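You operate a simulated robot arm through the tools that you are given. There is no shell and no other tool. Be economical: measure what you need, move in short steps, check, and stop when the job is done.

Carry out the task below with a simulated robot arm. There is one attempt and no reset: what you move stays moved.

TASK
Put two of the relays from the flat end of the bench on the black belt loop there.
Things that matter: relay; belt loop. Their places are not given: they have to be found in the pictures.

It is judged by the outcome, as a careful person would: the job done as asked, and still so three seconds after it is handed in. It fails if anything else is knocked over, pushed out of place, dropped, spilled or broken.

THE ROBOT
A 7-joint arm with a two-finger parallel gripper, fixed in place. Base frame: the origin is at the foot of the arm, x ahead of it, y to its left, z up; the work surface is at about z = 0. Lengths are in mm, angles in rad, forces in N, time in s.
With the tool pointing down near the work surface it reaches from about 240 to 620 mm from the base axis. Its first joint turns from -1.152 to 1.152 rad. Payload 2.6 kg.
Tool frame: the origin (TCP) lies between the finger pads and is the grasp point; the fingertips stand 30 mm ahead of it; z points along the fingers, y is the line along which they close. The gripper opens to 94 mm. The fingers are 28 mm wide and 10 mm thick; the gripper's body (50 by 96 mm) begins 55 mm behind the TCP.
Orientation is told as [roll, pitch, yaw] about the base's x, y, z axes, in that order, counted from this pose: with the fingers straight down and closing along the base's y, the tool's x points along the base's -x, its y along +y and its z along -z.

THE INTERFACE
- The arm moves only by the tool jog_arm. Its argument "series" is one flat list of numbers, 5 for each row, row after row: the finger opening in mm, from 0 to 94, then the shift along the tool's x, y, z in mm, then the turn about the tool's z in rad. In form: [fingers, x, y, z, yaw, fingers, x, y, z, yaw, ...]. A call has 1 to 10 rows; each row is the pose to reach, as a shift and turn from the pose commanded when the call began, along the tool's axes at that moment. A row lasts 0.2 s, in which the tool goes at most 50 mm and 0.15 rad; a call with a longer step from one row to the next is refused whole, and so is a gripper value outside its range. A pose out of reach is approached as far as the arm can. The call stops where the force on the tool passes 40 N (or 10 N more than at its start, if that is more) or the arm is blocked; 0.2 s more then pass. The fingers move at their own pace (about 72 mm/s each) and stop on an object; they squeeze with about 42 N. The grip force told is the motor's: it shows also when the fingers shut on nothing. Time passes only in rows, and 0.2 s behind the last, so rows that repeat a pose let the fingers close. It gives the time, the measured TCP pose, the force on the tool (base axes), the opening and the grip force at its end, in the units of the frame above (readings bear some noise), and new pictures: "views" is both (left out), scene, wrist or none.
- Cameras (640 x 400 px; columns grow to the right, rows downward): "scene" is fixed at [52.8, 451.8, 556.6]; the picture's right is [-0.54, -0.84, 0.00], its down [-0.54, 0.34, -0.77] and it looks along [0.65, -0.41, -0.64] (base axes); focal length 264 px, centre (320, 200). "wrist" rides on the gripper at [-37, 0, -58] in the tool frame; the picture's right is [0.00, -1.00, 0.00], its down [0.97, 0.00, -0.24] and it looks along [0.24, 0.00, 0.97] (tool axes); focal length 218 px, centre (320, 200).
- probe_pixels(camera, pixels): there is no depth. For up to 12 entries [column, row, z] of the newest picture of that camera ("zoom" is the newest enlarged one), the place [x, y] in the base frame at which the ray of that pixel passes the height z, good to about 2 mm. No time passes.
- zoom(camera, box): a new picture of the part [left, top, right, bottom] of that camera's present view, enlarged. No time passes.
- close_job(): hands the job in; it is judged then, once.

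Work in short steps. Measure before you move; look again where a grasp or a placing could have gone wrong, and mend it. You have 60 turns and 120 pictures in all, the two below and enlarged ones among them. Open the gripper and draw the arm clear of the work before you hand the job in, unless the task says otherwise; then end with one line.

The tools are called after "Emit:" by a JSON object that holds its "method" and its "body". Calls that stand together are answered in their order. jog_arm: Moves the arm, as the interface text tells. Its arguments: {"type":"object","properties":{"series":{"type":"array","items":{"type":"number"}},"views":{"type":"string","enum":["both","scene","wrist","none"]}},"required":["series"]} The other tools are called the same way: probe_pixels (camera, pixels) gives the place at which the rays of pixels pass given heights; zoom (camera, box) takes an enlarged picture of a part of a camera's view; close_job () hands the job in.

At the start:

```text
t: 0.0
position: [388.7, 229.2, 309.3]
tool_rot: [0.0, 0.001, 0.0]
contact_force: [-0.1, 0.4, 0.8]
grip_width: 94.3
gripper_force: 0.1
```

scene: 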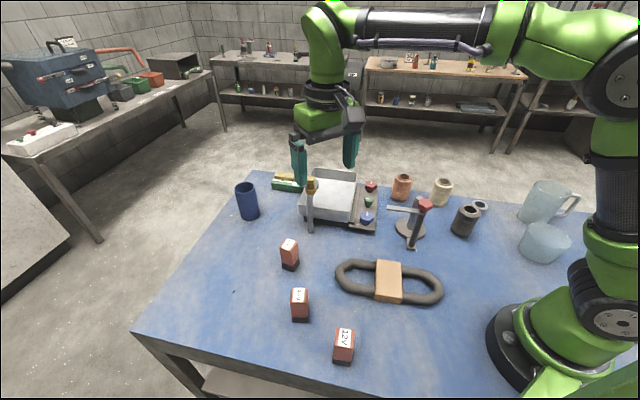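
wrist: 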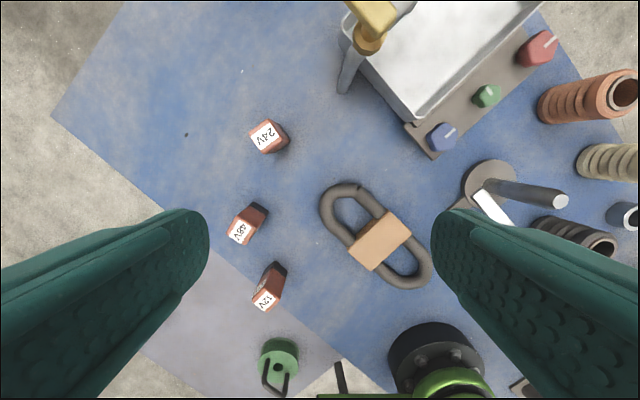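

I see three relays and a black belt loop with a tan sleeve; I look closer and measure.

Emit:
{"method": "zoom", "body": {"camera": "scene", "box": [240, 220, 460, 370]}}

Emit:
{"method": "zoom", "body": {"camera": "wrist", "box": [210, 100, 450, 320]}}

Emit:
{"method": "probe_pixels", "body": {"camera": "scene", "pixels": [[290, 268, 0], [301, 319, 0], [343, 362, 0], [335, 275, 10], [443, 290, 10], [388, 260, 20], [388, 302, 0], [375, 298, 20], [402, 300, 20], [379, 261, 20], [400, 263, 20]]}}

```text
2.67 times, centred on (350, 295) of scene
```

zoom: 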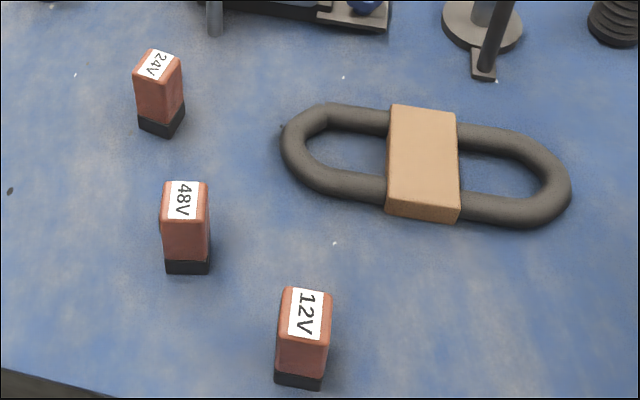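

```text
1.82 times, centred on (330, 210) of wrist
```

zoom: 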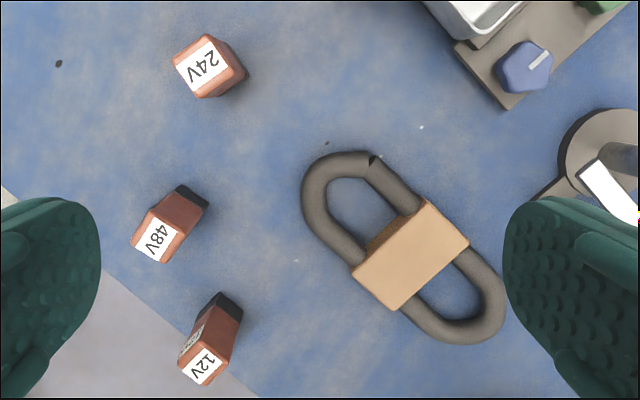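

```text
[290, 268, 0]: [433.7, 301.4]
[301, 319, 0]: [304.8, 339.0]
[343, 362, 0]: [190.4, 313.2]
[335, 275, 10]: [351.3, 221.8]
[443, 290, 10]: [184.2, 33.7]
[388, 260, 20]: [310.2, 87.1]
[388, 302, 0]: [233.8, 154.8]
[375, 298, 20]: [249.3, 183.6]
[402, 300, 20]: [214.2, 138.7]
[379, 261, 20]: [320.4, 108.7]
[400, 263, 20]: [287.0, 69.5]
```

Emit:
{"method": "probe_pixels", "body": {"camera": "zoom", "pixels": [[427, 200, 20], [427, 200, 45], [468, 240, 20], [468, 240, 45], [400, 310, 20], [400, 310, 45], [352, 265, 20], [352, 265, 45], [203, 65, 40], [203, 65, 60], [155, 240, 50], [203, 365, 50]]}}

Emit:
{"method": "probe_pixels", "body": {"camera": "scene", "pixels": [[377, 259.4, 20], [377, 259.4, 45], [400.6, 262, 20], [400.6, 262, 45], [402, 298, 20], [402, 298, 45], [375.1, 294.6, 20], [375.1, 294.6, 45], [289, 244, 40], [289, 244, 60], [299, 295, 50], [346, 337, 50]]}}

```text
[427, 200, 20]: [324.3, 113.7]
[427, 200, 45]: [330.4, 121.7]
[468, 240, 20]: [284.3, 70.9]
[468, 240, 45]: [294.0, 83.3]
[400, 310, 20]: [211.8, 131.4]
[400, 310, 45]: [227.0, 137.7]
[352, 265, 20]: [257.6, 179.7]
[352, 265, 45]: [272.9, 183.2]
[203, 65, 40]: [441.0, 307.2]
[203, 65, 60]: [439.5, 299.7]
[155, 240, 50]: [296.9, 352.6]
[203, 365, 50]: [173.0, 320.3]
```

```text
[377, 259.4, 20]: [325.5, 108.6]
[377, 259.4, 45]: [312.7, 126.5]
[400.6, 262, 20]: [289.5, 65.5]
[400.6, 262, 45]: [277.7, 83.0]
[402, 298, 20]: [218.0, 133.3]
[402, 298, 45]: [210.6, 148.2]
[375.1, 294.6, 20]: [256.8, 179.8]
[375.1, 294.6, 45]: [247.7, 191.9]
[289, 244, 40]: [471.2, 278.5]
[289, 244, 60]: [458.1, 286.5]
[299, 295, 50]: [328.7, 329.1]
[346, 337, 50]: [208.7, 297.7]
```

Emit:
{"method": "probe_pixels", "body": {"camera": "zoom", "pixels": [[203, 65, 75], [155, 240, 75], [203, 365, 75], [203, 65, 85], [155, 240, 85], [203, 365, 85]]}}

Emit:
{"method": "zoom", "body": {"camera": "scene", "box": [270, 275, 370, 375]}}

Emit:
{"method": "probe_pixels", "body": {"camera": "scene", "pixels": [[289, 244, 75], [299, 295, 75], [346, 337, 75], [289, 244, 85], [299, 295, 85], [346, 337, 85]]}}

```text
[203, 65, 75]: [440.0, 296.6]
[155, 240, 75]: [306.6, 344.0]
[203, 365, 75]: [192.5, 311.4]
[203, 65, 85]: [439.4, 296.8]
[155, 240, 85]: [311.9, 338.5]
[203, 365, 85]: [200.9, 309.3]
```

```text
4.00 times, centred on (320, 325) of scene
```

zoom: 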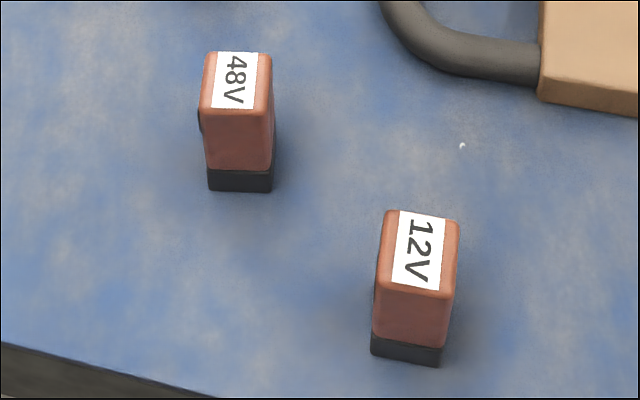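

```text
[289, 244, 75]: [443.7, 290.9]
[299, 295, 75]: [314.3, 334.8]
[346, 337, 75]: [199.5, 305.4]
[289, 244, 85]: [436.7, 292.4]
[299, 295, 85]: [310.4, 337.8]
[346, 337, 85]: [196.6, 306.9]
```

Emit:
{"method": "probe_pixels", "body": {"camera": "zoom", "pixels": [[206, 52, 80], [272, 55, 80], [272, 112, 80], [202, 110, 80], [208, 190, 0], [271, 192, 0], [388, 211, 80], [460, 220, 80], [452, 299, 80], [378, 290, 80], [371, 355, 0], [440, 367, 0]]}}

Emit:
{"method": "zoom", "body": {"camera": "scene", "box": [250, 205, 330, 285]}}

```text
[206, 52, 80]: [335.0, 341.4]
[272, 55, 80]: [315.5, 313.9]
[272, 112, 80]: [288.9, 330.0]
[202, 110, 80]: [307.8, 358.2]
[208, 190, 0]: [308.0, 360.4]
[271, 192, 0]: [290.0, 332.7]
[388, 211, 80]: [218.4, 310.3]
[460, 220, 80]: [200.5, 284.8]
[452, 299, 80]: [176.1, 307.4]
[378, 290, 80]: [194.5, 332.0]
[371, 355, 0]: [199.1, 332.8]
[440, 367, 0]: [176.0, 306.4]
```

```text
5.00 times, centred on (290, 245) of scene
```

zoom: 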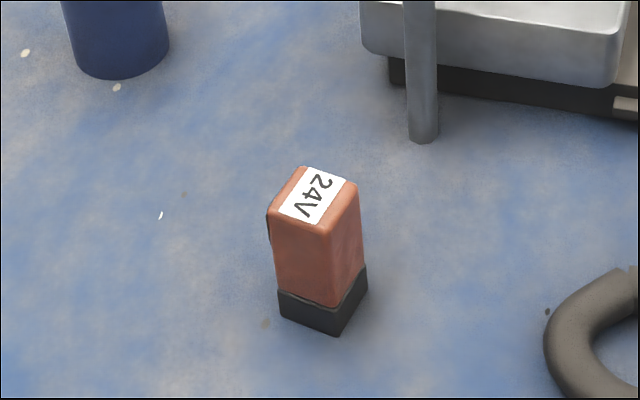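

Relays are about 33×31×80 mm; 48V is centred at (312, 336), 12V at (197, 309), with the flat sleeve on the loop at (271, 124), top z≈22. I go above the 48V, turned to its faces.

Emit:
{"method": "jog_arm", "body": {"series": [94, 13, 18, 26, 0.1, 94, 26, 36, 53, 0.2, 94, 38, 53, 80, 0.3, 94, 51, 71, 106, 0.4, 94, 64, 89, 133, 0.5, 94, 76.7, 106.8, 154, 0.585, 94, 76.7, 106.8, 154, 0.585]}}

```text
t: 1.6
position: [312.6, 334.5, 157.6]
tool_rot: [0.002, -0.001, -0.586]
contact_force: [1.0, -0.4, -0.1]
grip_width: 94.1
gripper_force: 0.0
```

scene: 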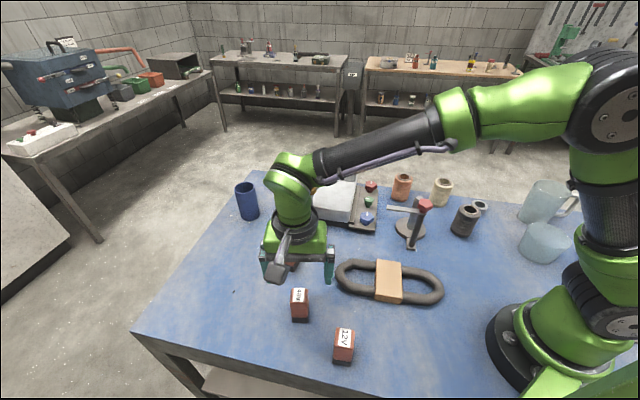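
wrist: 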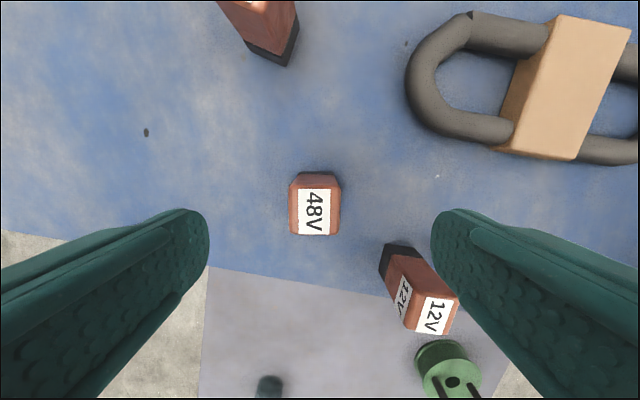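

Emit:
{"method": "probe_pixels", "body": {"camera": "wrist", "pixels": [[293, 183, 80], [340, 185, 80], [339, 234, 80], [290, 233, 80], [315, 212, 80]]}}

```text
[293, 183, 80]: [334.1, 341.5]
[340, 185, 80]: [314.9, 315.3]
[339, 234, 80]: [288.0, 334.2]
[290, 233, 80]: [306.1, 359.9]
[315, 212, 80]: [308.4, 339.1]
```

Relay 48V is centred at about (311, 338), square to the fingers. I descend and close.

Emit:
{"method": "jog_arm", "body": {"series": [94, 3, 1.8, 36, 0, 94, 3, 1.8, 72, 0, 94, 3, 1.8, 102, 0, 94, 3, 1.8, 102, 0, 30, 3, 1.8, 102, 0, 26, 3, 1.8, 102, 0, 22, 3, 1.8, 102, 0, 22, 3, 1.8, 102, 0]}}

```text
t: 3.4
position: [312.5, 336.8, 52.2]
tool_rot: [0.0, 0.0, -0.587]
contact_force: [0.2, -0.6, 0.0]
grip_width: 37.6
gripper_force: 42.1
```

scene: 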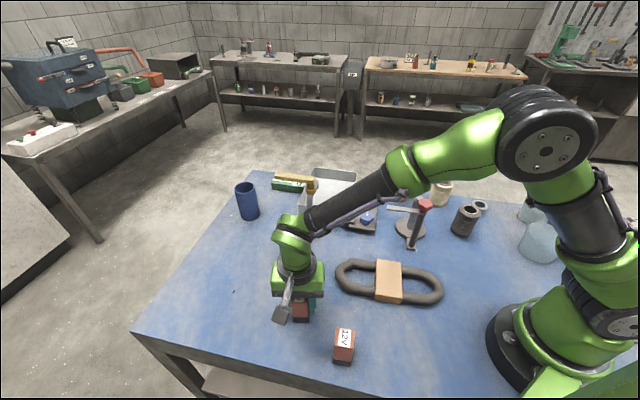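
wrist: 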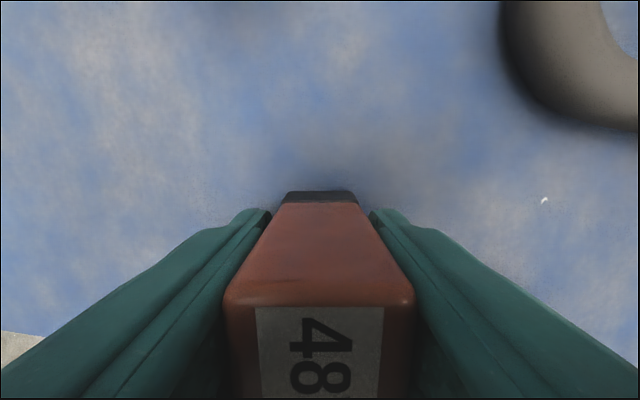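

Gripped at 37.6 mm wide. I lift it and carry it above the inner end of the sleeve.

Emit:
{"method": "jog_arm", "body": {"series": [22, 0, 0, -35, 0, 22, 0, 0, -70, 0, 22, -15, -29, -70, 0, 22, -33, -64, -70, 0.05, 22, -51, -99, -70, 0.1, 22, -70, -135, -70, 0.14, 22, -88, -170, -70, 0.17, 22, -106, -204.6, -70, 0.17, 22, -106, -204.6, -70, 0.17]}}

```text
t: 5.4
position: [286.8, 108.8, 118.6]
tool_rot: [0.003, 0.0, -0.753]
contact_force: [0.1, 0.3, -0.5]
grip_width: 37.6
gripper_force: 42.2
```

scene: 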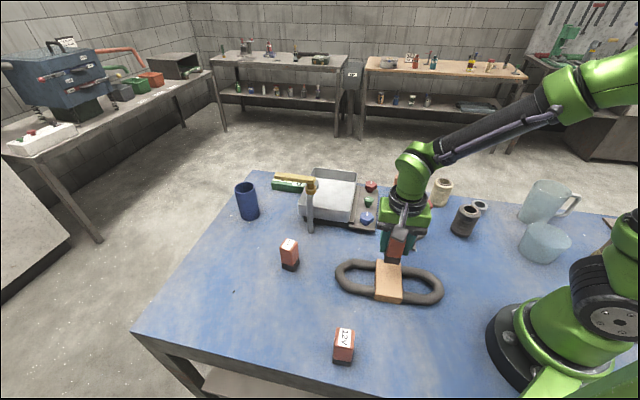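
wrist: 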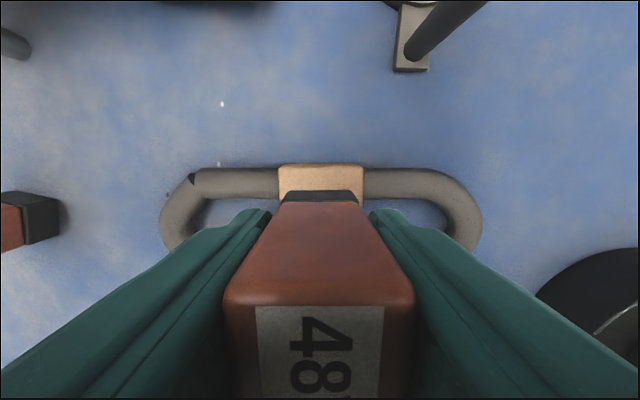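

Emit:
{"method": "probe_pixels", "body": {"camera": "wrist", "pixels": [[279, 167, 22], [363, 168, 22], [170, 220, 12], [480, 220, 12]]}}

Emit:
{"method": "jog_arm", "body": {"series": [22, 0, 0, 15, 0, 22, 0, 0, 30, 0, 22, 0, 0, 38, 0, 22, 0, 0, 38, 0]}}

```text
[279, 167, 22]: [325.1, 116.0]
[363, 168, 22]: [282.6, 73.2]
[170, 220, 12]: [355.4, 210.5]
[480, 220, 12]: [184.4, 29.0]
```

```text
t: 6.4
position: [287.4, 109.3, 81.9]
tool_rot: [0.002, -0.002, -0.756]
contact_force: [0.5, 0.0, 0.3]
grip_width: 37.5
gripper_force: 41.6
```

scene: 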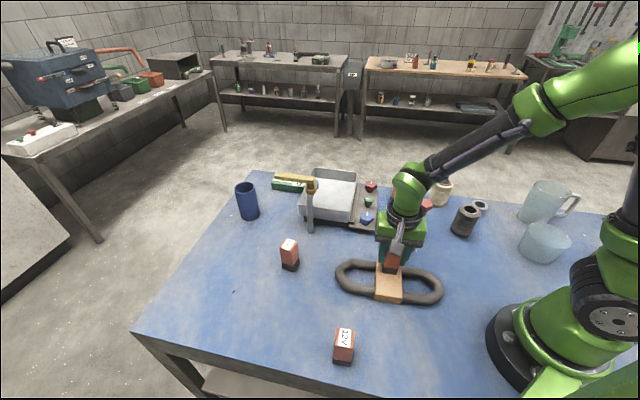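
wrist: 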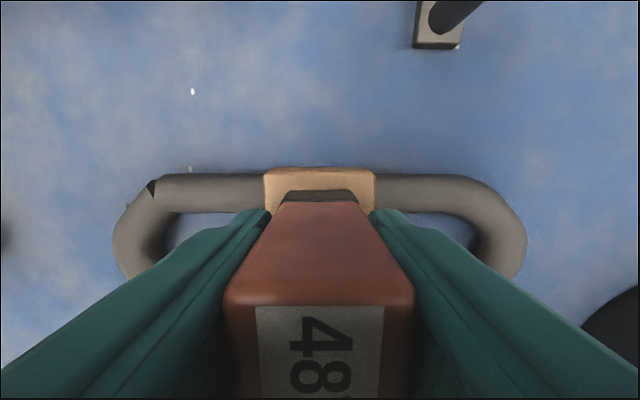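

Well centred; relay bottom ≈30 mm, sleeve top ≈22. I lower gently, watching the force.

Emit:
{"method": "jog_arm", "body": {"series": [22, 0, 0, 2, 0, 22, 0, 0, 4, 0, 22, 0, 0, 5, 0, 22, 0, 0, 5, 0], "views": "wrist"}}

```text
t: 7.4
position: [287.3, 108.0, 79.2]
tool_rot: [-0.001, 0.002, -0.756]
contact_force: [0.2, 0.5, -1.6]
grip_width: 37.7
gripper_force: 41.9
```

wrist: 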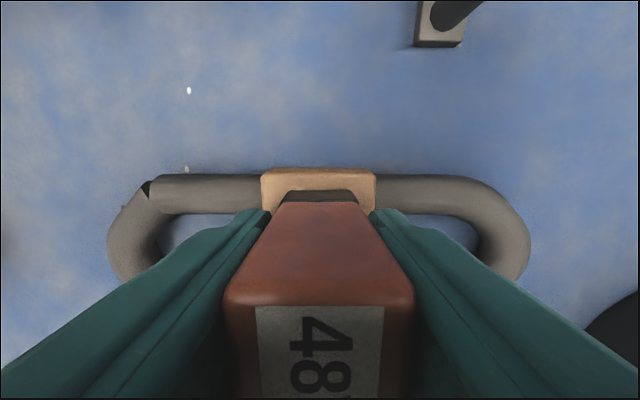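

Emit:
{"method": "jog_arm", "body": {"series": [22, 0, 0, 1, 0, 22, 0, 0, 2, 0, 22, 0, 0, 2, 0], "views": "none"}}

```text
t: 8.1
position: [288.3, 109.0, 78.7]
tool_rot: [0.003, 0.0, -0.757]
contact_force: [-2.5, -2.2, 6.8]
grip_width: 37.7
gripper_force: 42.2
stopped in row 3: the force on the tool passed its limit (the readings are from after the stop); the commanded pose is now the measured one
```

Contact reached (z≈78.7, so it rests on the sleeve). I release, then rise straight up.

Emit:
{"method": "jog_arm", "body": {"series": [70, 0, 0, 0, 0, 70, 0, 0, 0, 0, 70, 0, 0, 0, 0, 70, 0, 0, -30, 0, 70, 0, 0, -65, 0, 70, 0, 0, -105, 0, 70, 0, 0, -105, 0]}}

```text
t: 9.7
position: [286.6, 110.5, 182.3]
tool_rot: [0.001, -0.001, -0.757]
contact_force: [0.1, 0.7, -0.8]
grip_width: 70.2
gripper_force: 0.1
```

scene: 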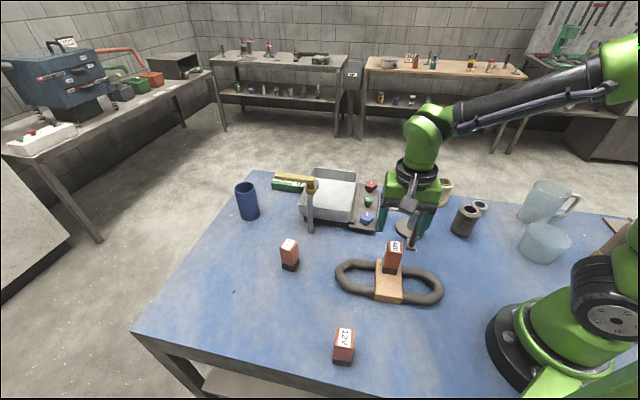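
wrist: 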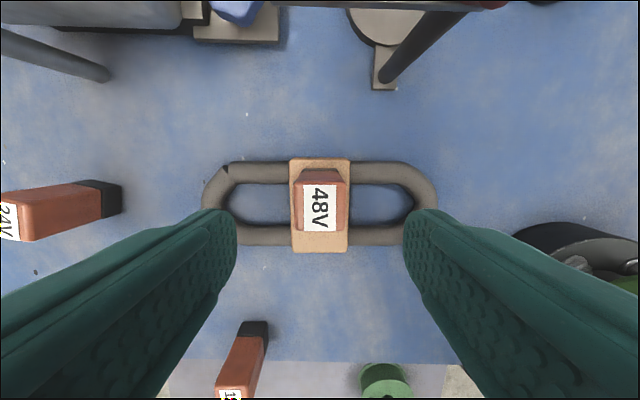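

48V stands on the sleeve. I go above the 12V.

Emit:
{"method": "jog_arm", "body": {"series": [80, 34, 14, 0, 0, 94, 68, 28, 0, 0, 94, 101, 42, 0, -0.03, 94, 135, 56, 10, -0.07, 94, 168, 70, 20, -0.07, 94, 202, 83.6, 25, -0.07, 94, 202, 83.6, 25, -0.07]}}

```text
t: 11.3
position: [196.2, 311.6, 156.6]
tool_rot: [0.001, -0.001, -0.688]
contact_force: [-0.1, 0.2, 0.1]
grip_width: 94.2
gripper_force: 0.1
```

scene: 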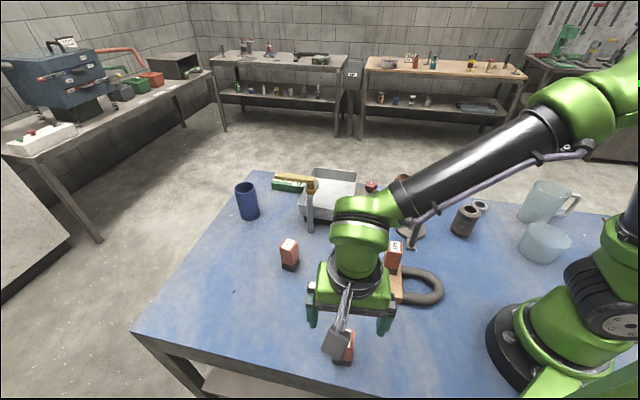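
wrist: 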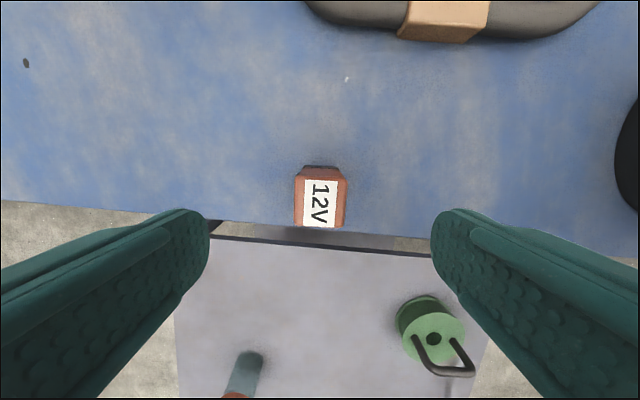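

Emit:
{"method": "probe_pixels", "body": {"camera": "wrist", "pixels": [[296, 176, 80], [347, 178, 80], [343, 227, 80], [294, 226, 80]]}}

Emit:
{"method": "zoom", "body": {"camera": "wrist", "box": [240, 150, 400, 250]}}

```text
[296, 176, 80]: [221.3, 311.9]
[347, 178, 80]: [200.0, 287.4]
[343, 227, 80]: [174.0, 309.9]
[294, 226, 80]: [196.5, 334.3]
```

```text
4.00 times, centred on (320, 200) of wrist
```

zoom: 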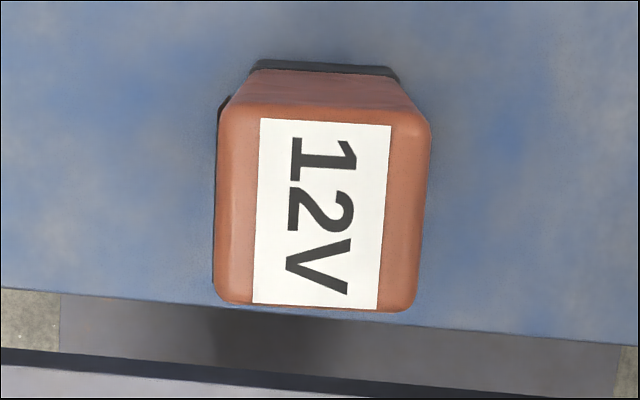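

12V centre ≈(198, 311), rotated about +0.05 rad from the tool. I adjust, descend and close.

Emit:
{"method": "jog_arm", "body": {"series": [94, -1.5, 0.6, 36, 0.05, 94, -1.5, 0.6, 72, 0.05, 94, -1.5, 0.6, 103, 0.05, 94, -1.5, 0.6, 103, 0.05, 30, -1.5, 0.6, 103, 0.05, 26, -1.5, 0.6, 103, 0.05, 22, -1.5, 0.6, 103, 0.05, 22, -1.5, 0.6, 103, 0.05]}}

```text
t: 13.1
position: [199.7, 310.8, 55.1]
tool_rot: [0.002, 0.0, -0.739]
contact_force: [-0.5, 0.2, -0.9]
grip_width: 37.6
gripper_force: 41.6
```

scene: 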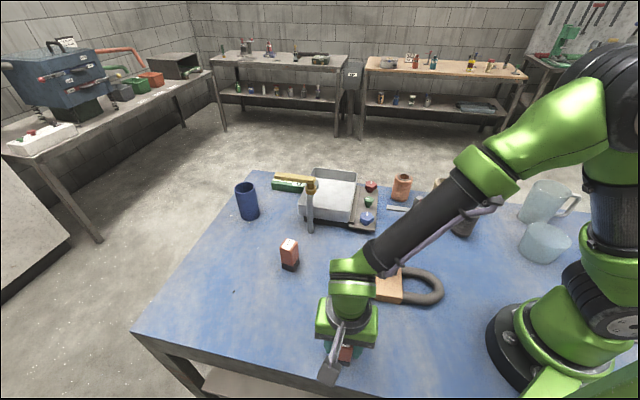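
wrist: 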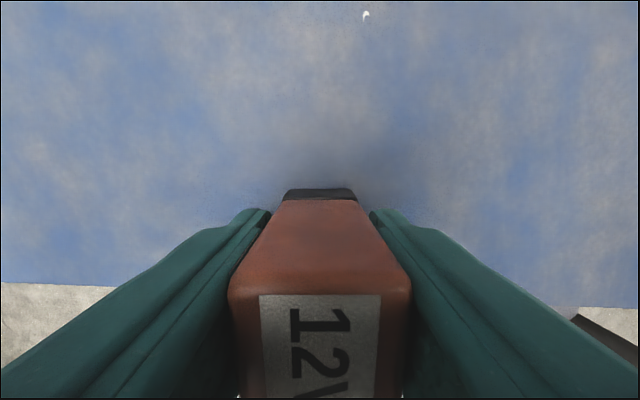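

Emit:
{"method": "jog_arm", "body": {"series": [22, 0, 0, -38, 0, 22, 0, 0, -76, 0, 22, 0, 0, -112, 0, 22, -30, -17, -112, 0, 22, -65, -37, -112, 0, 22, -100, -57, -112, 0.018, 22, -130, -74, -112, 0.018, 22, -157, -88.7, -112, 0.018, 22, -157, -88.7, -112, 0.018]}}

```text
t: 15.1
position: [255.4, 135.4, 166.6]
tool_rot: [0.001, 0.002, -0.755]
contact_force: [-0.4, 1.3, -0.3]
grip_width: 37.5
gripper_force: 41.5
```

scene: 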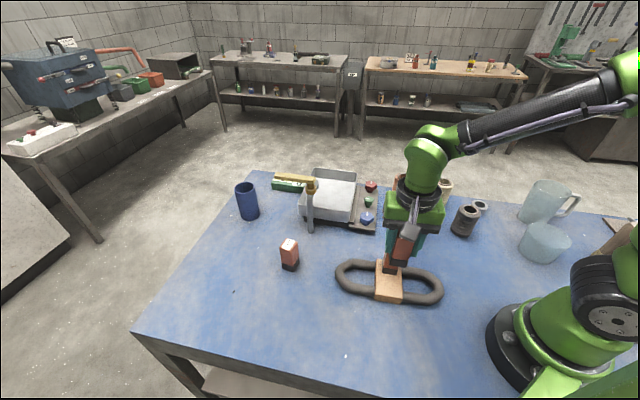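
wrist: 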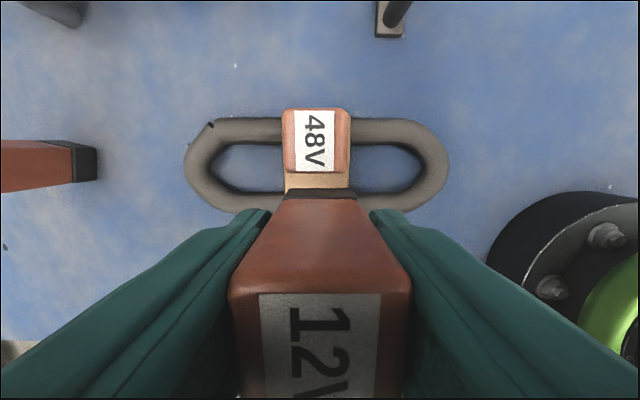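

Emit:
{"method": "probe_pixels", "body": {"camera": "wrist", "pixels": [[284, 170, 106], [350, 172, 106], [284, 112, 106], [350, 112, 106], [284, 190, 24], [352, 190, 24]]}}

Emit:
{"method": "jog_arm", "body": {"series": [22, 0, 0, 0, 0], "views": "none"}}

```text
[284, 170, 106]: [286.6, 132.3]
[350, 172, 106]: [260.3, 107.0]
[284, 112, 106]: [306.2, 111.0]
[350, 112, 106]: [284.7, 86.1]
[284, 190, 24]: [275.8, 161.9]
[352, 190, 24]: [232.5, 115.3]
```

```text
t: 15.5
position: [254.9, 135.6, 167.1]
tool_rot: [0.002, -0.002, -0.754]
contact_force: [-0.3, -0.2, -1.5]
grip_width: 37.4
gripper_force: 42.2
```

12V is 39.5 mm from the 48V along the sleeve; I shift 4 mm outward and lower to just above the sleeve.

Emit:
{"method": "jog_arm", "body": {"series": [22, 4, 1, 0, 0, 22, 4, 1, 25, 0, 22, 4, 1, 50, 0, 22, 4, 1, 70, 0, 22, 4, 1, 79, 0, 22, 4, 1, 79, 0]}}

```text
t: 16.9
position: [255.3, 140.5, 86.9]
tool_rot: [0.0, 0.002, -0.757]
contact_force: [0.3, -0.5, -0.8]
grip_width: 37.8
gripper_force: 42.3
```

scene: 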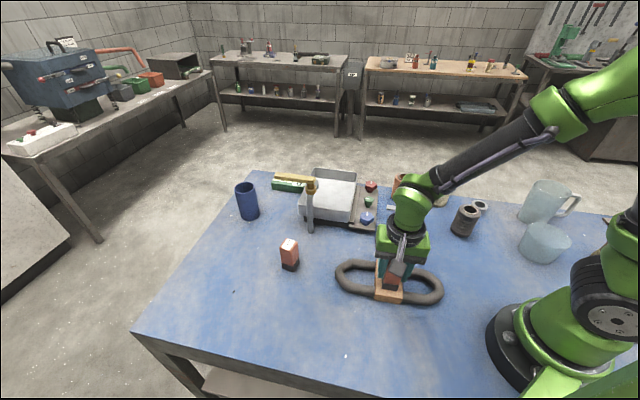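
wrist: 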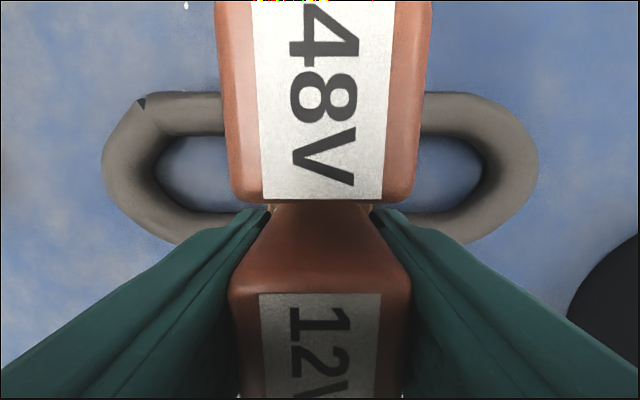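

Emit:
{"method": "zoom", "body": {"camera": "scene", "box": [350, 230, 430, 310]}}

Emit:
{"method": "jog_arm", "body": {"series": [22, 0, 0, 2, 0, 22, 0, 0, 4, 0, 22, 0, 0, 5, 0, 22, 0, 0, 5, 0], "views": "none"}}

```text
5.00 times, centred on (390, 270) of scene
```

zoom: 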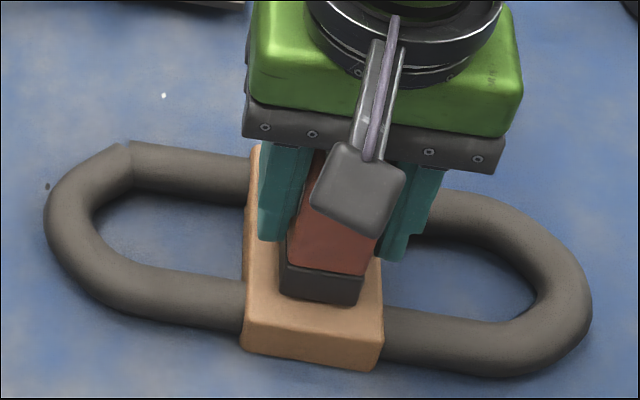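

```text
t: 17.9
position: [253.4, 141.0, 81.7]
tool_rot: [-0.001, 0.002, -0.756]
contact_force: [-0.5, -0.1, -0.4]
grip_width: 37.8
gripper_force: 42.3
```

Emit:
{"method": "jog_arm", "body": {"series": [22, 0, 0, 1, 0, 22, 0, 0, 2, 0, 22, 0, 0, 3, 0, 22, 0, 0, 3, 0], "views": "none"}}

```text
t: 18.9
position: [254.9, 140.3, 80.9]
tool_rot: [0.004, 0.0, -0.758]
contact_force: [-5.9, -5.0, 35.7]
grip_width: 37.5
gripper_force: 42.0
```

Contact made; I ease back 1.5 mm, release and rise.

Emit:
{"method": "jog_arm", "body": {"series": [22, 0, 0, -1.5, 0, 70, 0, 0, -1.5, 0, 70, 0, 0, -1.5, 0, 70, 0, 0, -1.5, 0, 70, 0, 0, -30, 0, 70, 0, 0, -65, 0, 70, 0, 0, -105, 0, 70, 0, 0, -150, 0, 70, 0, 0, -150, 0]}}

```text
t: 20.9
position: [257.0, 138.8, 231.2]
tool_rot: [0.001, 0.0, -0.754]
contact_force: [0.5, 0.5, -0.2]
grip_width: 70.1
gripper_force: 0.0
```

scene: 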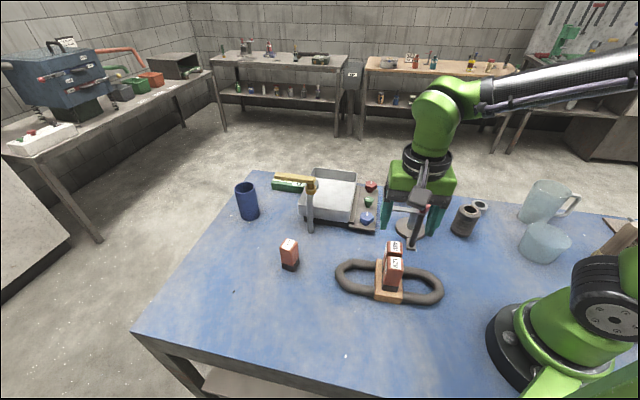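
wrist: 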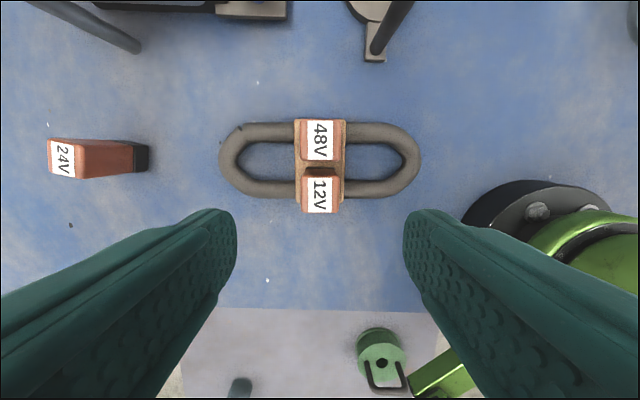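

Both relays stand on the loop. I draw the arm further away and check.

Emit:
{"method": "jog_arm", "body": {"series": [70, 0, 0, -40, 0, 70, 0, 20, -75, 0, 70, 0, 55, -85, 0, 70, 0, 95, -85, 0, 70, 0, 95, -85, 0], "views": "scene"}}

Emit:
{"method": "zoom", "body": {"camera": "scene", "box": [340, 225, 440, 315]}}

```text
t: 22.1
position: [320.2, 211.6, 315.1]
tool_rot: [0.001, 0.001, -0.756]
contact_force: [0.3, -0.7, -0.3]
grip_width: 70.0
gripper_force: 0.0
```

scene: 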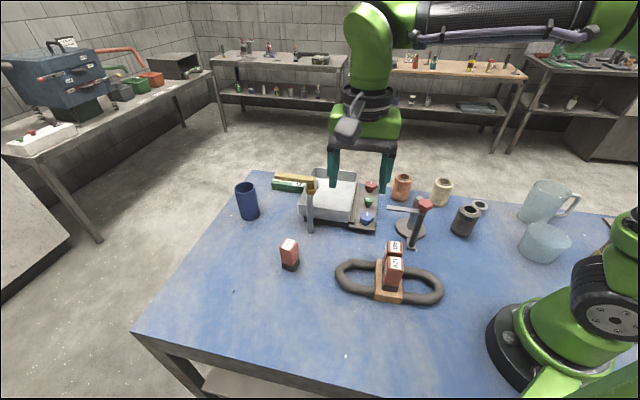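

```text
4.44 times, centred on (390, 270) of scene
```

zoom: 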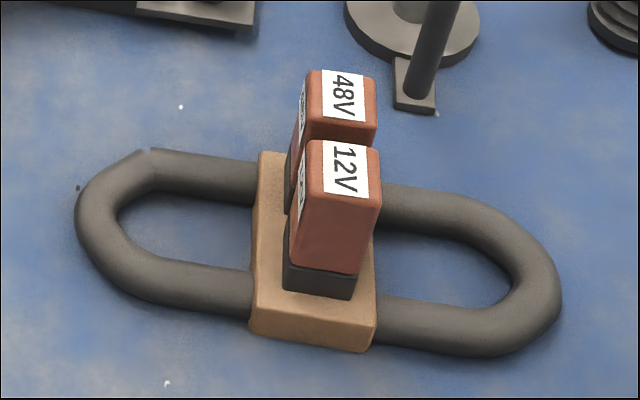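

Both relays stand upright on the loop, nothing else has moved, and the arm is clear, so I hand the job in.

Emit:
{"method": "close_job", "body": {}}

```text
The job is handed in.
```

The 48V and 12V relays are standing upright on the belt loop's tan sleeve; the 24V relay and everything else on the bench were left where they were.
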